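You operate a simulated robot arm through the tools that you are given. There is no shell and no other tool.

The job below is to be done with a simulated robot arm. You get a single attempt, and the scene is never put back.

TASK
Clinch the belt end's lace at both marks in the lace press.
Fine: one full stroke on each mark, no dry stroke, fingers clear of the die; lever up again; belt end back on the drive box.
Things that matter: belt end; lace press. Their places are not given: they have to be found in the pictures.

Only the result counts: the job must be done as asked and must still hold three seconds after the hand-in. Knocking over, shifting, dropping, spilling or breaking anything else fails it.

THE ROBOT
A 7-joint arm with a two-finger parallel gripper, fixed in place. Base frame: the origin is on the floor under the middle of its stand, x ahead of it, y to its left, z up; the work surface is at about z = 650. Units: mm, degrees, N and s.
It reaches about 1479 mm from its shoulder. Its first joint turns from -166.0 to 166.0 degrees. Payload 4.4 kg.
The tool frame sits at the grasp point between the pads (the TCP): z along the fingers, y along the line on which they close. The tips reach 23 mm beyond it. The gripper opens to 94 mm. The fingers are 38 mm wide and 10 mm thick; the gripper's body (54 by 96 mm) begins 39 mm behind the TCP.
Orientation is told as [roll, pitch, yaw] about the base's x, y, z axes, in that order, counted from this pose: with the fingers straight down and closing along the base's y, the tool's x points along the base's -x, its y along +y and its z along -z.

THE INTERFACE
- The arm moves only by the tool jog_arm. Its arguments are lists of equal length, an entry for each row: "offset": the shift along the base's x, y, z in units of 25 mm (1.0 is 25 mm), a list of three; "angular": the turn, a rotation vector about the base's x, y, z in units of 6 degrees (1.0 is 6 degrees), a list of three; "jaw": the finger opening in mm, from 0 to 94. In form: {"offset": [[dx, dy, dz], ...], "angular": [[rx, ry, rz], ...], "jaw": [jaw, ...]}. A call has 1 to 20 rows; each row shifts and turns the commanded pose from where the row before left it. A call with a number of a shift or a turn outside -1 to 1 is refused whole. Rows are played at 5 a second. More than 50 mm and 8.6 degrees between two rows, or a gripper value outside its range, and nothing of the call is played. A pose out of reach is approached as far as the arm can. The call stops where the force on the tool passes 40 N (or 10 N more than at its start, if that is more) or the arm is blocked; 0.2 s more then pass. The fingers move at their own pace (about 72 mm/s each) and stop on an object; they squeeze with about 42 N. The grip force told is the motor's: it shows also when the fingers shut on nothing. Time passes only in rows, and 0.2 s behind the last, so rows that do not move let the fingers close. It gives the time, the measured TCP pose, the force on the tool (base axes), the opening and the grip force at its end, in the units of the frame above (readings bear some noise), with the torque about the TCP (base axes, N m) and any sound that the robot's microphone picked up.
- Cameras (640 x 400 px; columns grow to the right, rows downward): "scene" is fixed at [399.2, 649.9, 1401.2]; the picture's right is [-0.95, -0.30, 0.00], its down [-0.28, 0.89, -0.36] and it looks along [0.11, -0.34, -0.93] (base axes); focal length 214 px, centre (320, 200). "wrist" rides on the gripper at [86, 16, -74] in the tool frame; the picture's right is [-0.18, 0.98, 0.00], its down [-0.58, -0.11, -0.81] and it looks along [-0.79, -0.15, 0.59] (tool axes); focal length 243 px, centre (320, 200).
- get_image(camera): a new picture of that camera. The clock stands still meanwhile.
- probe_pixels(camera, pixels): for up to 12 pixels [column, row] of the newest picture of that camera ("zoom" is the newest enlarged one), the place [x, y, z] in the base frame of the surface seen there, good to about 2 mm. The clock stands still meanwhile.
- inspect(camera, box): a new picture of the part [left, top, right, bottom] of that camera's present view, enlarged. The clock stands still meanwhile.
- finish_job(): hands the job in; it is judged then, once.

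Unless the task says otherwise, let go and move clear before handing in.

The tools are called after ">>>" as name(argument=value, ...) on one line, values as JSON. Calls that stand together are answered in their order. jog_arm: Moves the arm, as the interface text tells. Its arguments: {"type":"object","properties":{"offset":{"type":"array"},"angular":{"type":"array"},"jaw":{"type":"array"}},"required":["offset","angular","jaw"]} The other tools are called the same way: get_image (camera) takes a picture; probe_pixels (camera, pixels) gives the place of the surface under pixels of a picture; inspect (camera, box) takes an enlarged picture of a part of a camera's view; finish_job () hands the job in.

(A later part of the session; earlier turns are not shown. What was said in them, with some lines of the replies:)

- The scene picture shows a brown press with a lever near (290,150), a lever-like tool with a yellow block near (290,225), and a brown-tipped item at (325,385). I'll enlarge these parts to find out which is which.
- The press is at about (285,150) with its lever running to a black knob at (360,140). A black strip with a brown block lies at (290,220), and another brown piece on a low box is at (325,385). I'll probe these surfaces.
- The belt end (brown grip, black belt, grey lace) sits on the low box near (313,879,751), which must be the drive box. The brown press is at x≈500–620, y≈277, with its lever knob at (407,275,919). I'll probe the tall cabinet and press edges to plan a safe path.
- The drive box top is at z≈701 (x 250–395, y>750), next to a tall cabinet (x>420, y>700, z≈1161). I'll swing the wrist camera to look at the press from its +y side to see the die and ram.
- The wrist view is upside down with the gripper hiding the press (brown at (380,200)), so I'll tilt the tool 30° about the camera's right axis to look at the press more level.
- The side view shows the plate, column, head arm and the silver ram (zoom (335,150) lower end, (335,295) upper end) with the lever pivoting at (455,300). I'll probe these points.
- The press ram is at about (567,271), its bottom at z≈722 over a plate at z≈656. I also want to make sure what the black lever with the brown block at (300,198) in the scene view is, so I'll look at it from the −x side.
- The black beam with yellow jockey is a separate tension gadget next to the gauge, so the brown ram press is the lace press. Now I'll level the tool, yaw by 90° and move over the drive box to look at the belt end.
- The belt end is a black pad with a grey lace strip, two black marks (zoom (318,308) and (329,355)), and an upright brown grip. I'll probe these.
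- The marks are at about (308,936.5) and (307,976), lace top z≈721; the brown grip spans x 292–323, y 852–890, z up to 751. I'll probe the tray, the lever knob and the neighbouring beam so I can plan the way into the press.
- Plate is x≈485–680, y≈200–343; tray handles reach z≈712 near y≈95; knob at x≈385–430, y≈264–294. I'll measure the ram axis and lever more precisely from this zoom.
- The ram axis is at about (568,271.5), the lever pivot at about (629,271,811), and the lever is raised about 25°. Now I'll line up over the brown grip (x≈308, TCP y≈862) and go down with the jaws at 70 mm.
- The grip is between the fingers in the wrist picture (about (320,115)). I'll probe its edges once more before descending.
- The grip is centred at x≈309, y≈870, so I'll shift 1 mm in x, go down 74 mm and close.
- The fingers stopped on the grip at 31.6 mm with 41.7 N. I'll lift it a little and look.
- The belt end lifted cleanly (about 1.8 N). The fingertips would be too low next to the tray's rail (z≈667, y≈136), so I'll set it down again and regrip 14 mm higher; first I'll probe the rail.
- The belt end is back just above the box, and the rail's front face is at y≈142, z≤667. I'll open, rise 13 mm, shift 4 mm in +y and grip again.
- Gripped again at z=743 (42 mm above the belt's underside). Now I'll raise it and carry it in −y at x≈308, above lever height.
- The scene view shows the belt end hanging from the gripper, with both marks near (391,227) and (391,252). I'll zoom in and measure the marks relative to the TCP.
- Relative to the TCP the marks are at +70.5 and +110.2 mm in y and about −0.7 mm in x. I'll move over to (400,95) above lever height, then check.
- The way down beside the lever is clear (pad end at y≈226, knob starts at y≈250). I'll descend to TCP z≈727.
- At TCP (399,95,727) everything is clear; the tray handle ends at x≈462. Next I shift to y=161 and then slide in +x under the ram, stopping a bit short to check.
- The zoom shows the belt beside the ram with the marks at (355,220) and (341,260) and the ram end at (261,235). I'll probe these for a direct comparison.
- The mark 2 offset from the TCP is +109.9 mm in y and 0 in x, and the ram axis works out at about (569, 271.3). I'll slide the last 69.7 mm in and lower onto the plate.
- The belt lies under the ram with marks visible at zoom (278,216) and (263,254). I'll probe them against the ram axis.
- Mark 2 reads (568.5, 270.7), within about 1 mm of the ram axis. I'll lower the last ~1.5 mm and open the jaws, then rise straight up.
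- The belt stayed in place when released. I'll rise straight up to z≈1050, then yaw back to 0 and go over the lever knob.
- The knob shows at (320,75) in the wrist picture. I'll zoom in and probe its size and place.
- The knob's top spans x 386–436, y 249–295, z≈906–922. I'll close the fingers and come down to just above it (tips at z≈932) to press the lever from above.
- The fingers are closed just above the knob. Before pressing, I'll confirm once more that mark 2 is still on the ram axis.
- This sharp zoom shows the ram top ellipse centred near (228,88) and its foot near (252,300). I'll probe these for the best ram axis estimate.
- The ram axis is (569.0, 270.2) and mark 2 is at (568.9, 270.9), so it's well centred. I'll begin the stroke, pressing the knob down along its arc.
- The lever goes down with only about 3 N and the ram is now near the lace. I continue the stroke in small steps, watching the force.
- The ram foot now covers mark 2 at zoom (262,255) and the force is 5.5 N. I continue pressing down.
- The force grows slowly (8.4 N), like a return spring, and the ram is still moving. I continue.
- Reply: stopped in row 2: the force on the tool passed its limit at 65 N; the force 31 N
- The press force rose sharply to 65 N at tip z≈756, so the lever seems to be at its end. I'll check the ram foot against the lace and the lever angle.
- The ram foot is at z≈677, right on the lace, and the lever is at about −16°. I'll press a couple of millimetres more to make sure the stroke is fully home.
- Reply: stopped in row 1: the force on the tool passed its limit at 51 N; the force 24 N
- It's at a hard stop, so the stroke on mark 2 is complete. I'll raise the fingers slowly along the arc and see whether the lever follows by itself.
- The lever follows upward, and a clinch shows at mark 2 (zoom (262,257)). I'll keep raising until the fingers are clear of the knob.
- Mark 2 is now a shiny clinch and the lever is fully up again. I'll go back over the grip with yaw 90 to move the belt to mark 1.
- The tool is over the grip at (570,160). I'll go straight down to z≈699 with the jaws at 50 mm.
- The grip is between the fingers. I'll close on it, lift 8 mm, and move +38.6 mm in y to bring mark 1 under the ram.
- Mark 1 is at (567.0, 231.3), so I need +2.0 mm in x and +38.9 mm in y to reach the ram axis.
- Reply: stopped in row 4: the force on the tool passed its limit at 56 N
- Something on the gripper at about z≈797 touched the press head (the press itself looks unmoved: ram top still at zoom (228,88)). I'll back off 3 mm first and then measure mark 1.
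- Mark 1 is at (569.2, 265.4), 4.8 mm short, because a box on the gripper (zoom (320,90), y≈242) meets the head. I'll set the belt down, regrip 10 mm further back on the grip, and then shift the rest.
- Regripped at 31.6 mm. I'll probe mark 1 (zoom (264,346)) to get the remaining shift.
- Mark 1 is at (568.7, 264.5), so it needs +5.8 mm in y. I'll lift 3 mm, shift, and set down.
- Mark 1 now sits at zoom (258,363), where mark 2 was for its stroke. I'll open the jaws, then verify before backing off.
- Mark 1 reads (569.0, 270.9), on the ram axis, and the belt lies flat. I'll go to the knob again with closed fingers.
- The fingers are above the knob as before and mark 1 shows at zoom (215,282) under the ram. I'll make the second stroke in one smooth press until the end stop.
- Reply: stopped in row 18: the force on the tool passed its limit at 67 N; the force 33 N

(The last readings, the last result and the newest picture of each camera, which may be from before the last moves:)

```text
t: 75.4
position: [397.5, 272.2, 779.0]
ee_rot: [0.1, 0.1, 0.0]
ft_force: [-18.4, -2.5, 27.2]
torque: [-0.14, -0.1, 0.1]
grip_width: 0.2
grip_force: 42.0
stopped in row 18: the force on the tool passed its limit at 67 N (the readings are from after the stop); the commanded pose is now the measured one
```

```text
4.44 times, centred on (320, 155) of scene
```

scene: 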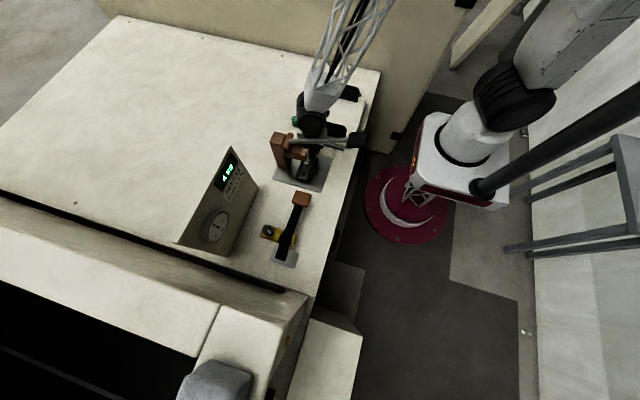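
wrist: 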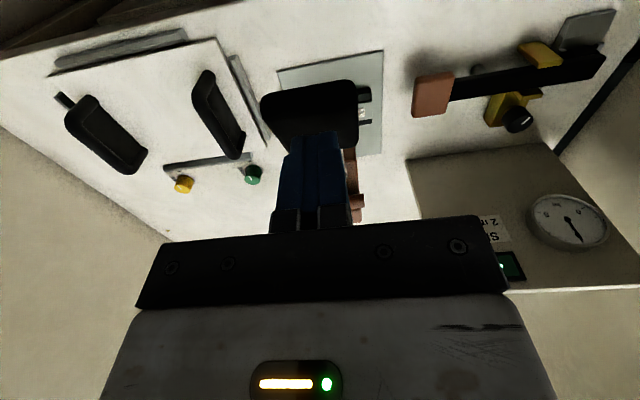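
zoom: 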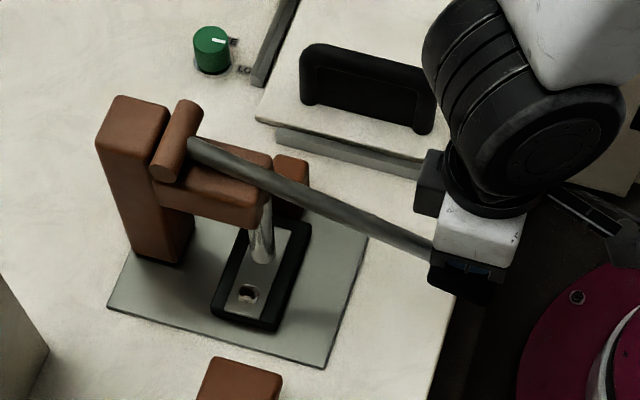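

The same end stop was reached at TCP z=779 with the ram on mark 1. I'll raise along the arc and clear the knob.

>>> jog_arm(offset=[[-0.08, 0, 0.4], [-0.08, 0, 0.44], [-0.06, 0, 0.44], [-0.04, 0, 0.44], [-0.03, 0, 0.44], [-0.01, 0, 0.44], [0.02, 0, 0.48], [0.04, 0, 0.48], [0.068, 0, 0.48], [0.092, 0, 0.48], [0.12, 0, 0.48], [0.144, 0, 0.48], [0.168, 0, 0.48], [0.1, 0, 0.48], [0, 0, 0.6], [0, 0, 1], [0, 0, 1]], angular=[[0, 0, 0], [0, 0, 0], [0, 0, 0], [0, 0, 0], [0, 0, 0], [0, 0, 0], [0, 0, 0], [0, 0, 0], [0, 0, 0], [0, 0, 0], [0, 0, 0], [0, 0, 0], [0, 0, 0], [0, 0, 0], [0, 0, 0], [0, 0, 0], [0, 0, 0]], jaw=[0, 0, 0, 0, 0, 0, 0, 0, 0, 0, 0, 0, 0, 0, 0, 0, 0])

>>> inspect(camera="scene", box=[256, 110, 384, 200])

>>> inspect(camera="scene", box=[296, 145, 328, 190])

```text
t: 79.0
position: [410.4, 272.8, 1005.2]
ee_rot: [0.1, 0.1, -0.1]
ft_force: [0.0, -0.4, 0.1]
torque: [-0.02, 0.01, -0.01]
grip_width: 0.3
grip_force: 41.8
```

```text
4.44 times, centred on (320, 155) of scene
```

zoom: 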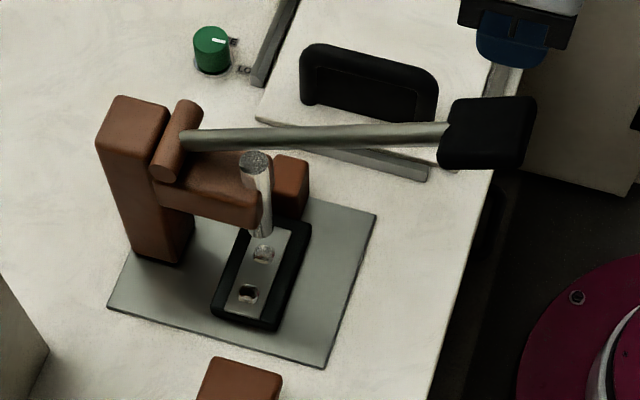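

```text
8.89 times, centred on (312, 168) of scene
```

zoom: 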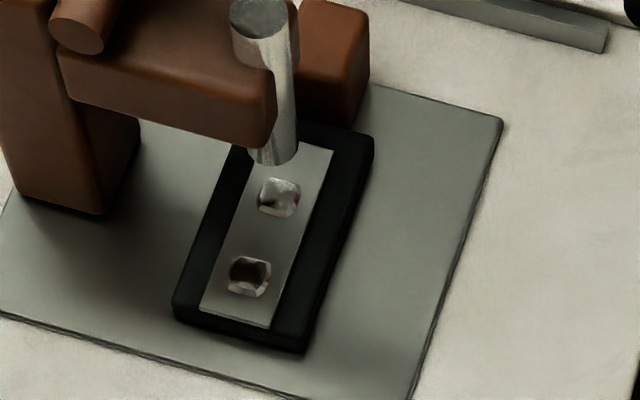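

Both marks are now shiny clinches (zoom (279,197) and (249,275)) and the lever is fully up. I'll go back behind the grip the same way as before to fetch the belt end.

>>> jog_arm(offset=[[0, -0.74, 0.5], [0, -0.74, 0.5], [0, -0.74, 0], [0, -0.74, 0], [0, -0.74, 0], [0, -0.73, 0], [0.706, 0, 0], [0.706, 0, 0], [0.706, 0, 0], [0.706, 0, 0], [0.706, 0, 0], [0.706, 0, 0], [0.706, 0, 0], [0.706, 0, 0], [0.706, 0, 0], [0, 0, 0]], angular=[[0, 0, 1], [0, 0, 1], [0, 0, 1], [0, 0, 1], [0, 0, 1], [0, 0, 1], [0, 0, 1], [0, 0, 1], [0, 0, 1], [0, 0, 1], [0, 0, 1], [0, 0, 1], [0, 0, 1], [0, 0, 1], [0, 0, 1], [0, 0, 0]], jaw=[0, 0, 0, 0, 0, 20, 30, 40, 50, 50, 50, 50, 50, 50, 50, 50])

>>> get_image(camera="wrist")

```text
t: 82.4
position: [568.9, 163.0, 1031.7]
ee_rot: [0.1, 0.0, 90.0]
ft_force: [-0.4, 0.0, 0.8]
torque: [0.01, 0.02, 0.01]
grip_width: 49.9
grip_force: 0.0
```

```text
taken
```

wrist: 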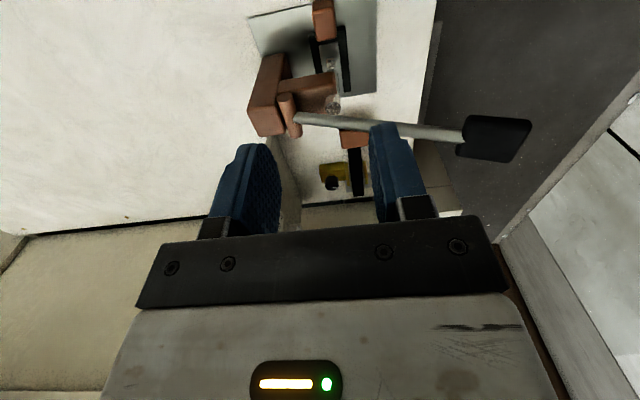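

The tool is at (569,163,1032). I'll descend behind the grip to z≈702, then slide 25 mm forward around it and close.

>>> jog_arm(offset=[[0, 0, -1], [0, 0, -1], [0, 0, -1], [0, 0, -1], [0, 0, -1], [0, 0, -1], [0, 0, -1], [0, 0, -1], [0, 0, -1], [0, 0, -1], [0, 0, -1], [0, 0, -1], [0, 0, -0.8], [0, 0, -0.37], [0, 0, 0]], angular=[[0, 0, 0], [0, 0, 0], [0, 0, 0], [0, 0, 0], [0, 0, 0], [0, 0, 0], [0, 0, 0], [0, 0, 0], [0, 0, 0], [0, 0, 0], [0, 0, 0], [0, 0, 0], [0, 0, 0], [0, 0, 0], [0, 0, 0]], jaw=[50, 50, 50, 50, 50, 50, 50, 50, 50, 50, 50, 50, 50, 50, 50])

>>> get_image(camera="wrist")

>>> inspect(camera="scene", box=[256, 110, 384, 200])

```text
t: 85.6
position: [568.6, 160.3, 701.9]
ee_rot: [0.1, 0.1, 90.0]
ft_force: [0.6, 0.0, 0.1]
torque: [0.03, 0.0, 0.0]
grip_width: 50.3
grip_force: 0.1
```

```text
taken
```

wrist: 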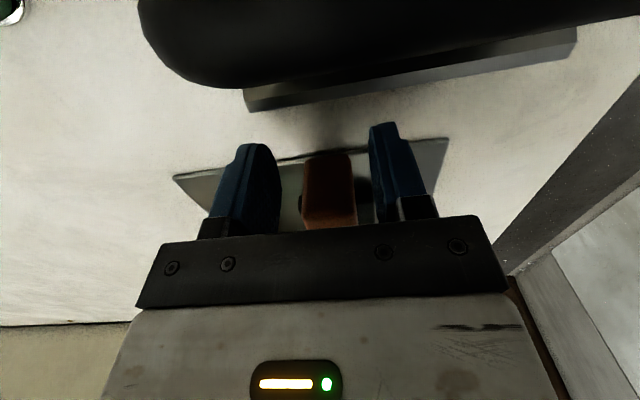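

```text
4.44 times, centred on (320, 155) of scene
```

zoom: 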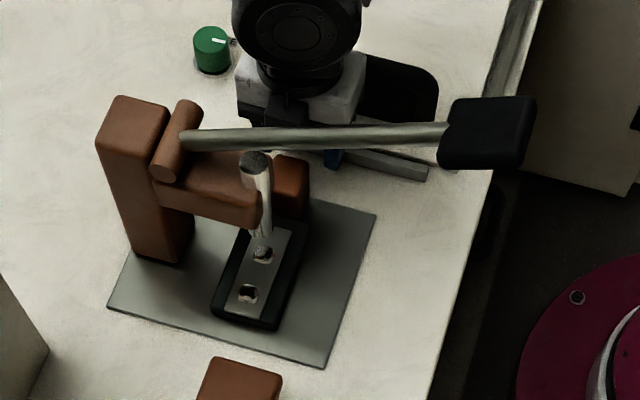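

The grip is ahead between the fingers at wrist (330,190). I'll slide forward 26 mm, close on it and lift 15 mm.

>>> jog_arm(offset=[[0, 0.52, 0], [0, 0.52, 0], [0, 0, 0], [0, 0, 0], [0, 0, 0], [0, 0, 0], [0, 0, 0.6], [0, 0, 0]], angular=[[0, 0, 0], [0, 0, 0], [0, 0, 0], [0, 0, 0], [0, 0, 0], [0, 0, 0], [0, 0, 0], [0, 0, 0]], jaw=[50, 50, 50, 20, 20, 20, 20, 20])

>>> get_image(camera="wrist")

>>> inspect(camera="scene", box=[256, 110, 384, 200])

```text
t: 87.4
position: [569.8, 186.8, 716.2]
ee_rot: [0.1, 0.1, 90.0]
ft_force: [0.8, -0.3, -2.5]
torque: [-0.09, 0.01, -0.01]
grip_width: 31.8
grip_force: 42.2
```

```text
taken
```

wrist: 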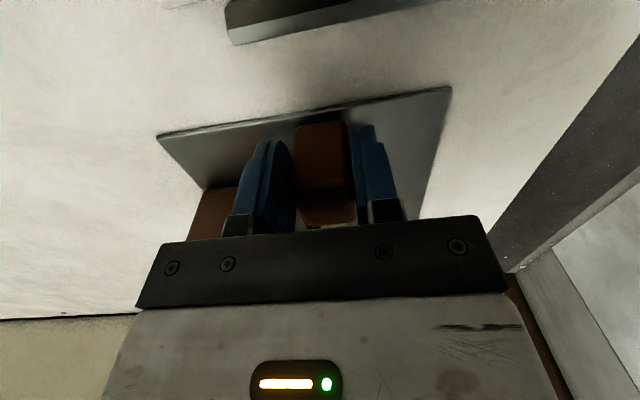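

```text
4.44 times, centred on (320, 155) of scene
```

zoom: 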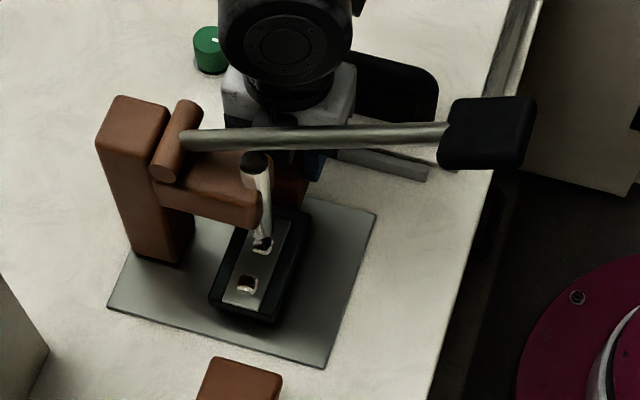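

The belt end is lifted with both clinches showing (zoom (262,245) and (247,285)). I'll withdraw it: 25 mm in −y, then −x out from under the ram, then −y clear of the knob.

>>> jog_arm(offset=[[0, -0.5, 0], [0, -0.5, 0], [-0.97, 0, 0], [-0.97, 0, 0], [-0.97, 0, 0], [-0.97, 0, 0], [-0.97, 0, 0], [-0.97, 0, 0], [-0.97, 0, 0], [0, -0.82, 0], [0, -0.82, 0], [0, -0.82, 0], [0, -0.82, 0], [0, 0, 0]], angular=[[0, 0, 0], [0, 0, 0], [0, 0, 0], [0, 0, 0], [0, 0, 0], [0, 0, 0], [0, 0, 0], [0, 0, 0], [0, 0, 0], [0, 0, 0], [0, 0, 0], [0, 0, 0], [0, 0, 0], [0, 0, 0]], jaw=[20, 20, 20, 20, 20, 20, 20, 20, 20, 20, 20, 20, 20, 20])

>>> get_image(camera="scene")

>>> inspect(camera="scene", box=[256, 90, 416, 200])

```text
t: 90.4
position: [399.1, 79.0, 716.1]
ee_rot: [0.0, 0.0, 90.0]
ft_force: [0.7, -0.2, -1.9]
torque: [-0.12, -0.01, -0.01]
grip_width: 31.4
grip_force: 42.0
```

```text
taken
```

scene: 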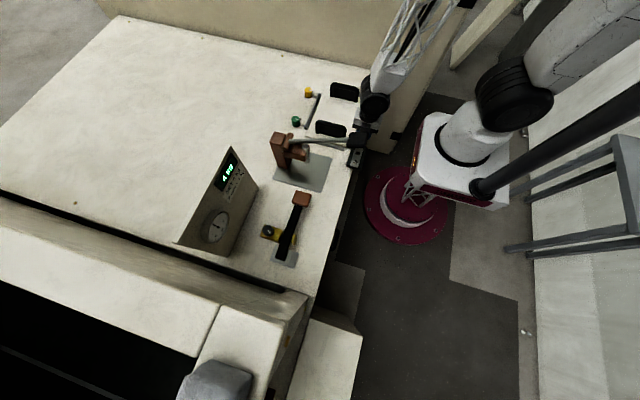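

```text
3.64 times, centred on (336, 145) of scene
```

zoom: 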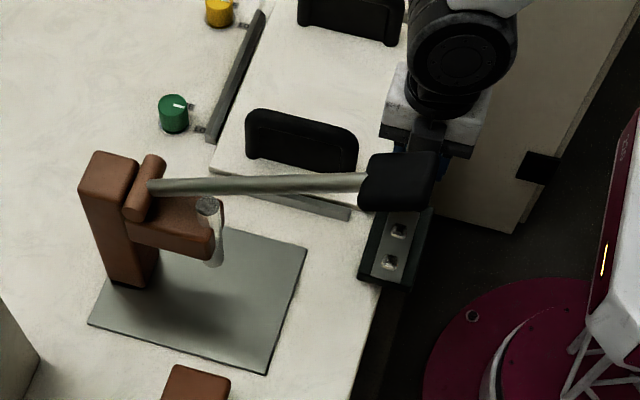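

The belt is out and looks to sit just below the knob in the picture. I'll probe the pad's far edge to make sure it's clear of the knob (y≥249) before rising.

>>> probe_pixels(camera="zoom", pixels=[[408, 284], [362, 274], [390, 262], [398, 230], [370, 274], [432, 212]])

```text
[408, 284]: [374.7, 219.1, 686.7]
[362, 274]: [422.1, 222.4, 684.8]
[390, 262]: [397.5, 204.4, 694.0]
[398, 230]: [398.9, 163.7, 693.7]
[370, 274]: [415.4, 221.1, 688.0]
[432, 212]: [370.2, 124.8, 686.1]
```

The pad ends at y≈222, 27 mm clear of the knob. I'll rise to z≈1066 and carry the belt back the way it came.

>>> jog_arm(offset=[[0, 0, 1], [0, 0, 1], [0, 0, 1], [0, 0, 1], [0, 0, 1], [0, 0, 1], [0, 0, 1], [0, 0, 1], [0, 0, 1], [0, 0, 1], [0, 0, 1], [0, 0, 1], [0, 0, 1], [0, 0, 1]], angular=[[0, 0, 0], [0, 0, 0], [0, 0, 0], [0, 0, 0], [0, 0, 0], [0, 0, 0], [0, 0, 0], [0, 0, 0], [0, 0, 0], [0, 0, 0], [0, 0, 0], [0, 0, 0], [0, 0, 0], [0, 0, 0]], jaw=[20, 20, 20, 20, 20, 20, 20, 20, 20, 20, 20, 20, 20, 20])

>>> jog_arm(offset=[[-0.24, 0.985, 0], [-0.24, 0.985, 0], [-0.24, 0.985, 0], [-0.24, 0.985, 0], [-0.24, 0.985, 0], [-0.24, 0.985, 0], [-0.24, 0.985, 0], [-0.24, 0.985, 0], [-0.24, 0.985, 0], [-0.24, 0.985, 0], [-0.24, 0.985, 0], [-0.24, 0.985, 0], [-0.24, 0.985, 0], [-0.24, 0.985, 0], [-0.24, 0.985, 0], [0, 0, 0]], angular=[[0, 0, 0], [0, 0, 0], [0, 0, 0], [0, 0, 0], [0, 0, 0], [0, 0, 0], [0, 0, 0], [0, 0, 0], [0, 0, 0], [0, 0, 0], [0, 0, 0], [0, 0, 0], [0, 0, 0], [0, 0, 0], [0, 0, 0], [0, 0, 0]], jaw=[20, 20, 20, 20, 20, 20, 20, 20, 20, 20, 20, 20, 20, 20, 20, 20])

>>> get_image(camera="scene")

>>> inspect(camera="scene", box=[350, 180, 430, 280])

```text
t: 93.4
position: [399.8, 79.8, 1066.9]
ee_rot: [0.1, 0.0, 90.0]
ft_force: [0.6, -1.0, -1.5]
torque: [-0.11, -0.03, -0.04]
grip_width: 31.6
grip_force: 41.9
```

```text
t: 96.8
position: [307.5, 449.7, 1066.3]
ee_rot: [0.0, 0.0, 89.8]
ft_force: [-1.0, 0.4, -2.0]
torque: [-0.11, 0.01, 0.01]
grip_width: 31.6
grip_force: 42.2
```

```text
taken
```

scene: 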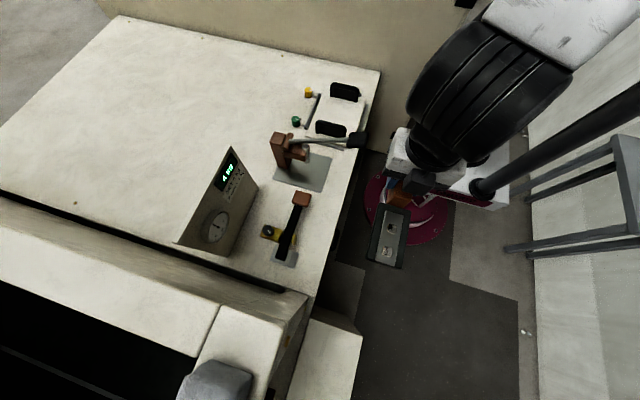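

```text
4.00 times, centred on (390, 230) of scene
```

zoom: 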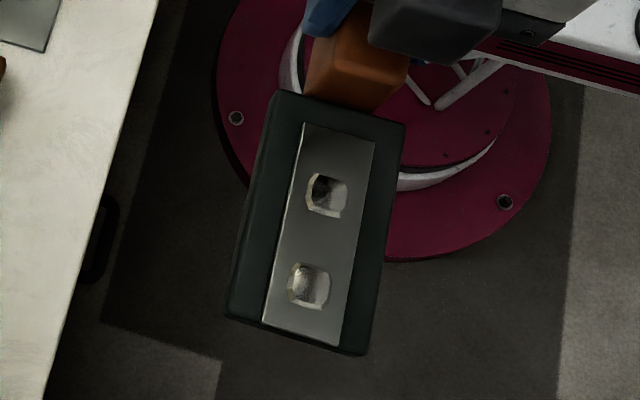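

Both clinches are clearly visible and the belt is held firmly. I'll carry it to above its old place on the drive box.

>>> jog_arm(offset=[[0.04, 1, 0], [0, 1, 0], [0, 1, 0], [0, 1, 0], [0, 1, 0], [0, 1, 0], [0, 1, 0], [0, 1, -1], [0, 1, -1], [0, 1, -1], [0, 1, -1], [0, 1, -1], [0, 1, -1], [0, 1, -1], [0, 1, -1], [0, 1, -1], [0, 0.12, -0.6], [0, 0, 0]], angular=[[0, 0, 0], [0, 0, 0], [0, 0, 0], [0, 0, 0], [0, 0, 0], [0, 0, 0], [0, 0, 0], [0, 0, 0.2], [0, 0, 0], [0, 0, 0], [0, 0, 0], [0, 0, 0], [0, 0, 0], [0, 0, 0], [0, 0, 0], [0, 0, 0], [0, 0, 0], [0, 0, 0]], jaw=[20, 20, 20, 20, 20, 20, 20, 20, 20, 20, 20, 20, 20, 20, 20, 20, 20, 20])

>>> get_image(camera="wrist")

>>> get_image(camera="scene")

```text
t: 100.6
position: [310.4, 853.1, 825.2]
ee_rot: [0.0, 0.1, 91.1]
ft_force: [-0.2, -0.4, -1.8]
torque: [-0.11, -0.04, -0.04]
grip_width: 31.5
grip_force: 41.3
```

```text
taken
```

wrist: 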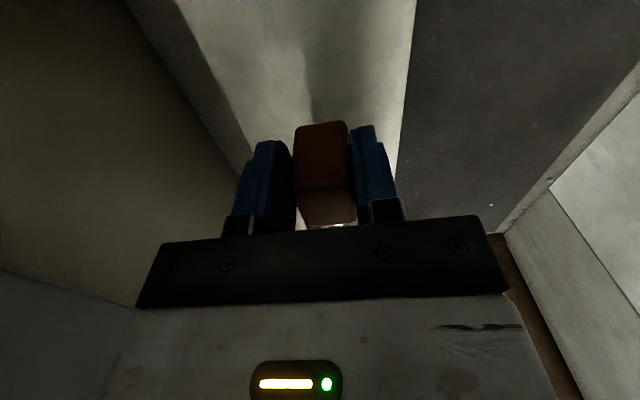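

```text
taken
```

scene: 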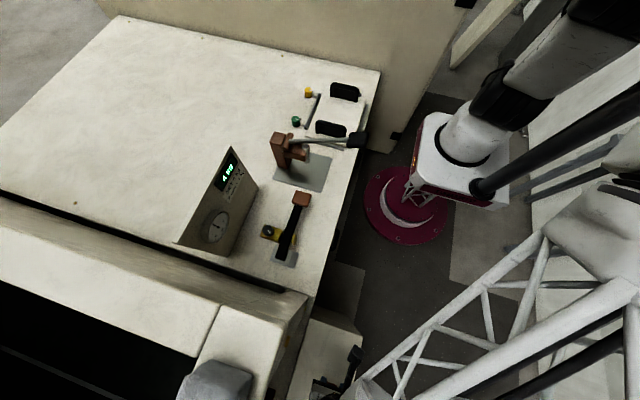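

The belt end is above its old place at (309,853). I'll lower it to just above the box surface.

>>> jog_arm(offset=[[-0.03, 0, -1], [0, 0, -1], [0, 0, -0.7], [0, 0, -0.24], [0, 0, -0.1], [0, 0, 0]], angular=[[0, 0, 0], [0, 0, 0], [0, 0, 0], [0, 0, 0], [0, 0, 0], [0, 0, 0]], jaw=[20, 20, 20, 20, 20, 20])

>>> get_image(camera="wrist")

```text
t: 102.0
position: [310.9, 852.9, 748.9]
ee_rot: [0.0, 0.1, 91.3]
ft_force: [0.4, -0.7, -1.5]
torque: [-0.13, -0.01, -0.02]
grip_width: 31.6
grip_force: 41.9
```

```text
taken
```

wrist: 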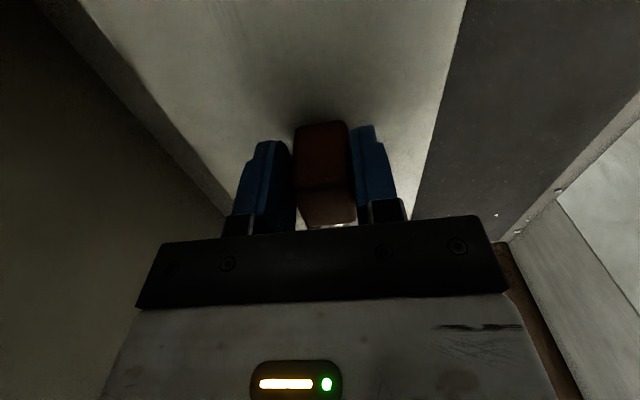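

The weight is still carried (−1.5 N), so it's just above the surface. I'll lower in small steps until it rests on the box.

>>> jog_arm(offset=[[0, 0, -0.04], [0, 0, -0.04], [0, 0, 0]], angular=[[0, 0, 0], [0, 0, 0], [0, 0, 0]], jaw=[20, 20, 20])

```text
t: 102.8
position: [310.5, 852.1, 746.8]
ee_rot: [0.0, 0.0, 91.2]
ft_force: [0.2, 0.2, -1.7]
torque: [-0.1, 0.01, -0.05]
grip_width: 31.3
grip_force: 42.0
```

>>> jog_arm(offset=[[0, 0, -0.04], [0, 0, 0]], angular=[[0, 0, 0], [0, 0, 0]], jaw=[20, 20])

```text
t: 103.4
position: [310.7, 851.7, 745.6]
ee_rot: [0.0, -0.1, 91.2]
ft_force: [-0.2, -0.4, -2.0]
torque: [-0.09, 0.03, -0.02]
grip_width: 31.7
grip_force: 42.1
```

Still −2 N, so it isn't resting yet. I'll go down a little more.

>>> jog_arm(offset=[[0, 0, -0.04], [0, 0, 0]], angular=[[0, 0, 0], [0, 0, 0]], jaw=[20, 20])

>>> inspect(camera="scene", box=[280, 340, 380, 400])

```text
t: 104.0
position: [309.9, 853.3, 746.8]
ee_rot: [0.0, 0.0, 91.2]
ft_force: [-2.3, -2.5, 7.0]
torque: [0.87, 0.04, 0.25]
grip_width: 31.6
grip_force: 41.7
```

```text
6.40 times, centred on (330, 370) of scene
```

zoom: 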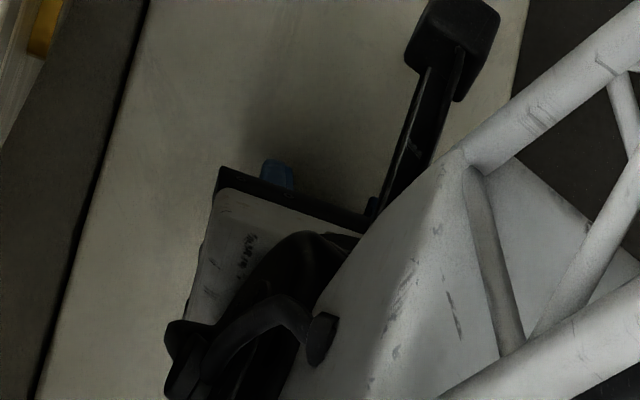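

Now the box pushes back with 7 N, so the belt end rests on the drive box. I'll open the jaws and rise straight up.

>>> jog_arm(offset=[[0, 0, 0], [0, 0, 0], [0, 0, 0], [0, 0, 0.2], [0, 0, 0.5], [0, 0, 1], [0, 0, 1], [0, 0, 1], [0, 0, 1], [0, 0, 1], [0, -0.5, 1], [0, -0.6, 0], [0, -0.6, 0], [0, 0, 0]], angular=[[0, 0, 0], [0, 0, 0], [0, 0, 0], [0, 0, 0], [0, 0, 0], [0, 0, 0], [0, 0, 0], [0, 0, 0], [0, 0, 0], [0, 0, 0], [0, 0, 0], [0, 0, 0], [0, 0, 0], [0, 0, 0]], jaw=[45, 60, 60, 60, 60, 60, 60, 60, 60, 60, 60, 60, 60, 60])

>>> get_image(camera="wrist")

>>> get_image(camera="scene")

```text
t: 107.0
position: [310.2, 812.1, 915.1]
ee_rot: [-0.1, 0.0, 91.1]
ft_force: [0.1, 0.2, -0.7]
torque: [0.01, 0.03, -0.01]
grip_width: 59.7
grip_force: 0.0
```

```text
taken
```

wrist: 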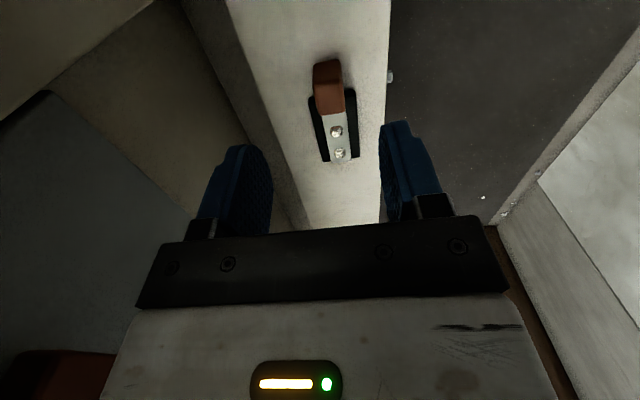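

```text
taken
```

scene: 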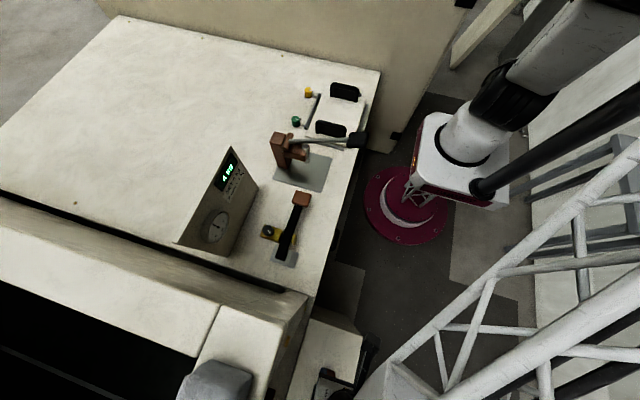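

The belt end stands on the drive box with both clinches visible at wrist (336,131) and (340,154). I'll check that it lies flat and that the lever is up.

>>> inspect(camera="wrist", box=[280, 40, 400, 180])

>>> probe_pixels(camera="wrist", pixels=[[328, 100], [325, 75], [336, 143], [314, 110], [354, 105], [325, 158], [356, 155]])

>>> inspect(camera="scene", box=[256, 110, 384, 200])

```text
2.86 times, centred on (340, 110) of wrist
```

zoom: 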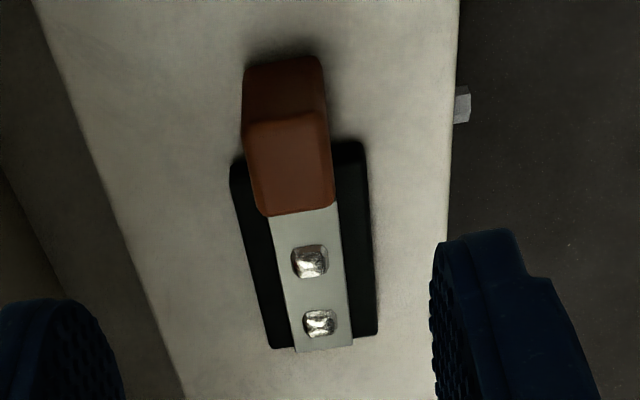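

```text
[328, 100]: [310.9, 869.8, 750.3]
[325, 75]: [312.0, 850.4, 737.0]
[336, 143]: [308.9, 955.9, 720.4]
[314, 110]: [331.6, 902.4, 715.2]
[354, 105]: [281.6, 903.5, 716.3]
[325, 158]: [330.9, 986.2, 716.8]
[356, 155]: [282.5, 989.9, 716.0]
```

```text
4.44 times, centred on (320, 155) of scene
```

zoom: 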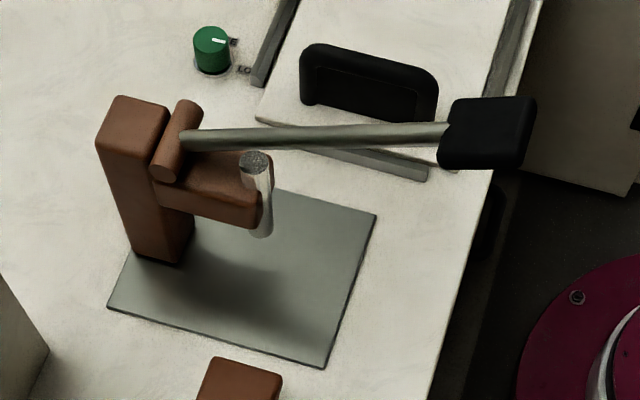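

The belt end lies flat on the drive box in its old place (lace z≈720, grip top z≈750), both marks are clinched, the lever is up and the press is unchanged. The gripper is open and clear, so I hand in.

>>> finish_job()

```text
The job is handed in.
```

The lace is clinched at both marks, and I've handed the job in; no verdict came back with the hand-in.

- **Strokes:** each mark got one full stroke, pressed until the ram sat on the lace at the lever's end stop. Both marks show a shiny clinch in the last pictures. There was no dry stroke. During each stroke the fingers were on the lever knob, about 140 mm or more from the die.
- **Lever:** it rose again after each stroke and is fully up.
- **Belt end:** it lies flat on the drive box, within about 2 mm of where it started. The gripper is open and clear of it.
- **Contact with the press:** while I was sliding the belt to the second mark, a box on the gripper touched the press head, with a peak force of 56 N. I backed off at once. Measured again afterwards, the ram was in the same place, so I saw no sign that the press had shifted.
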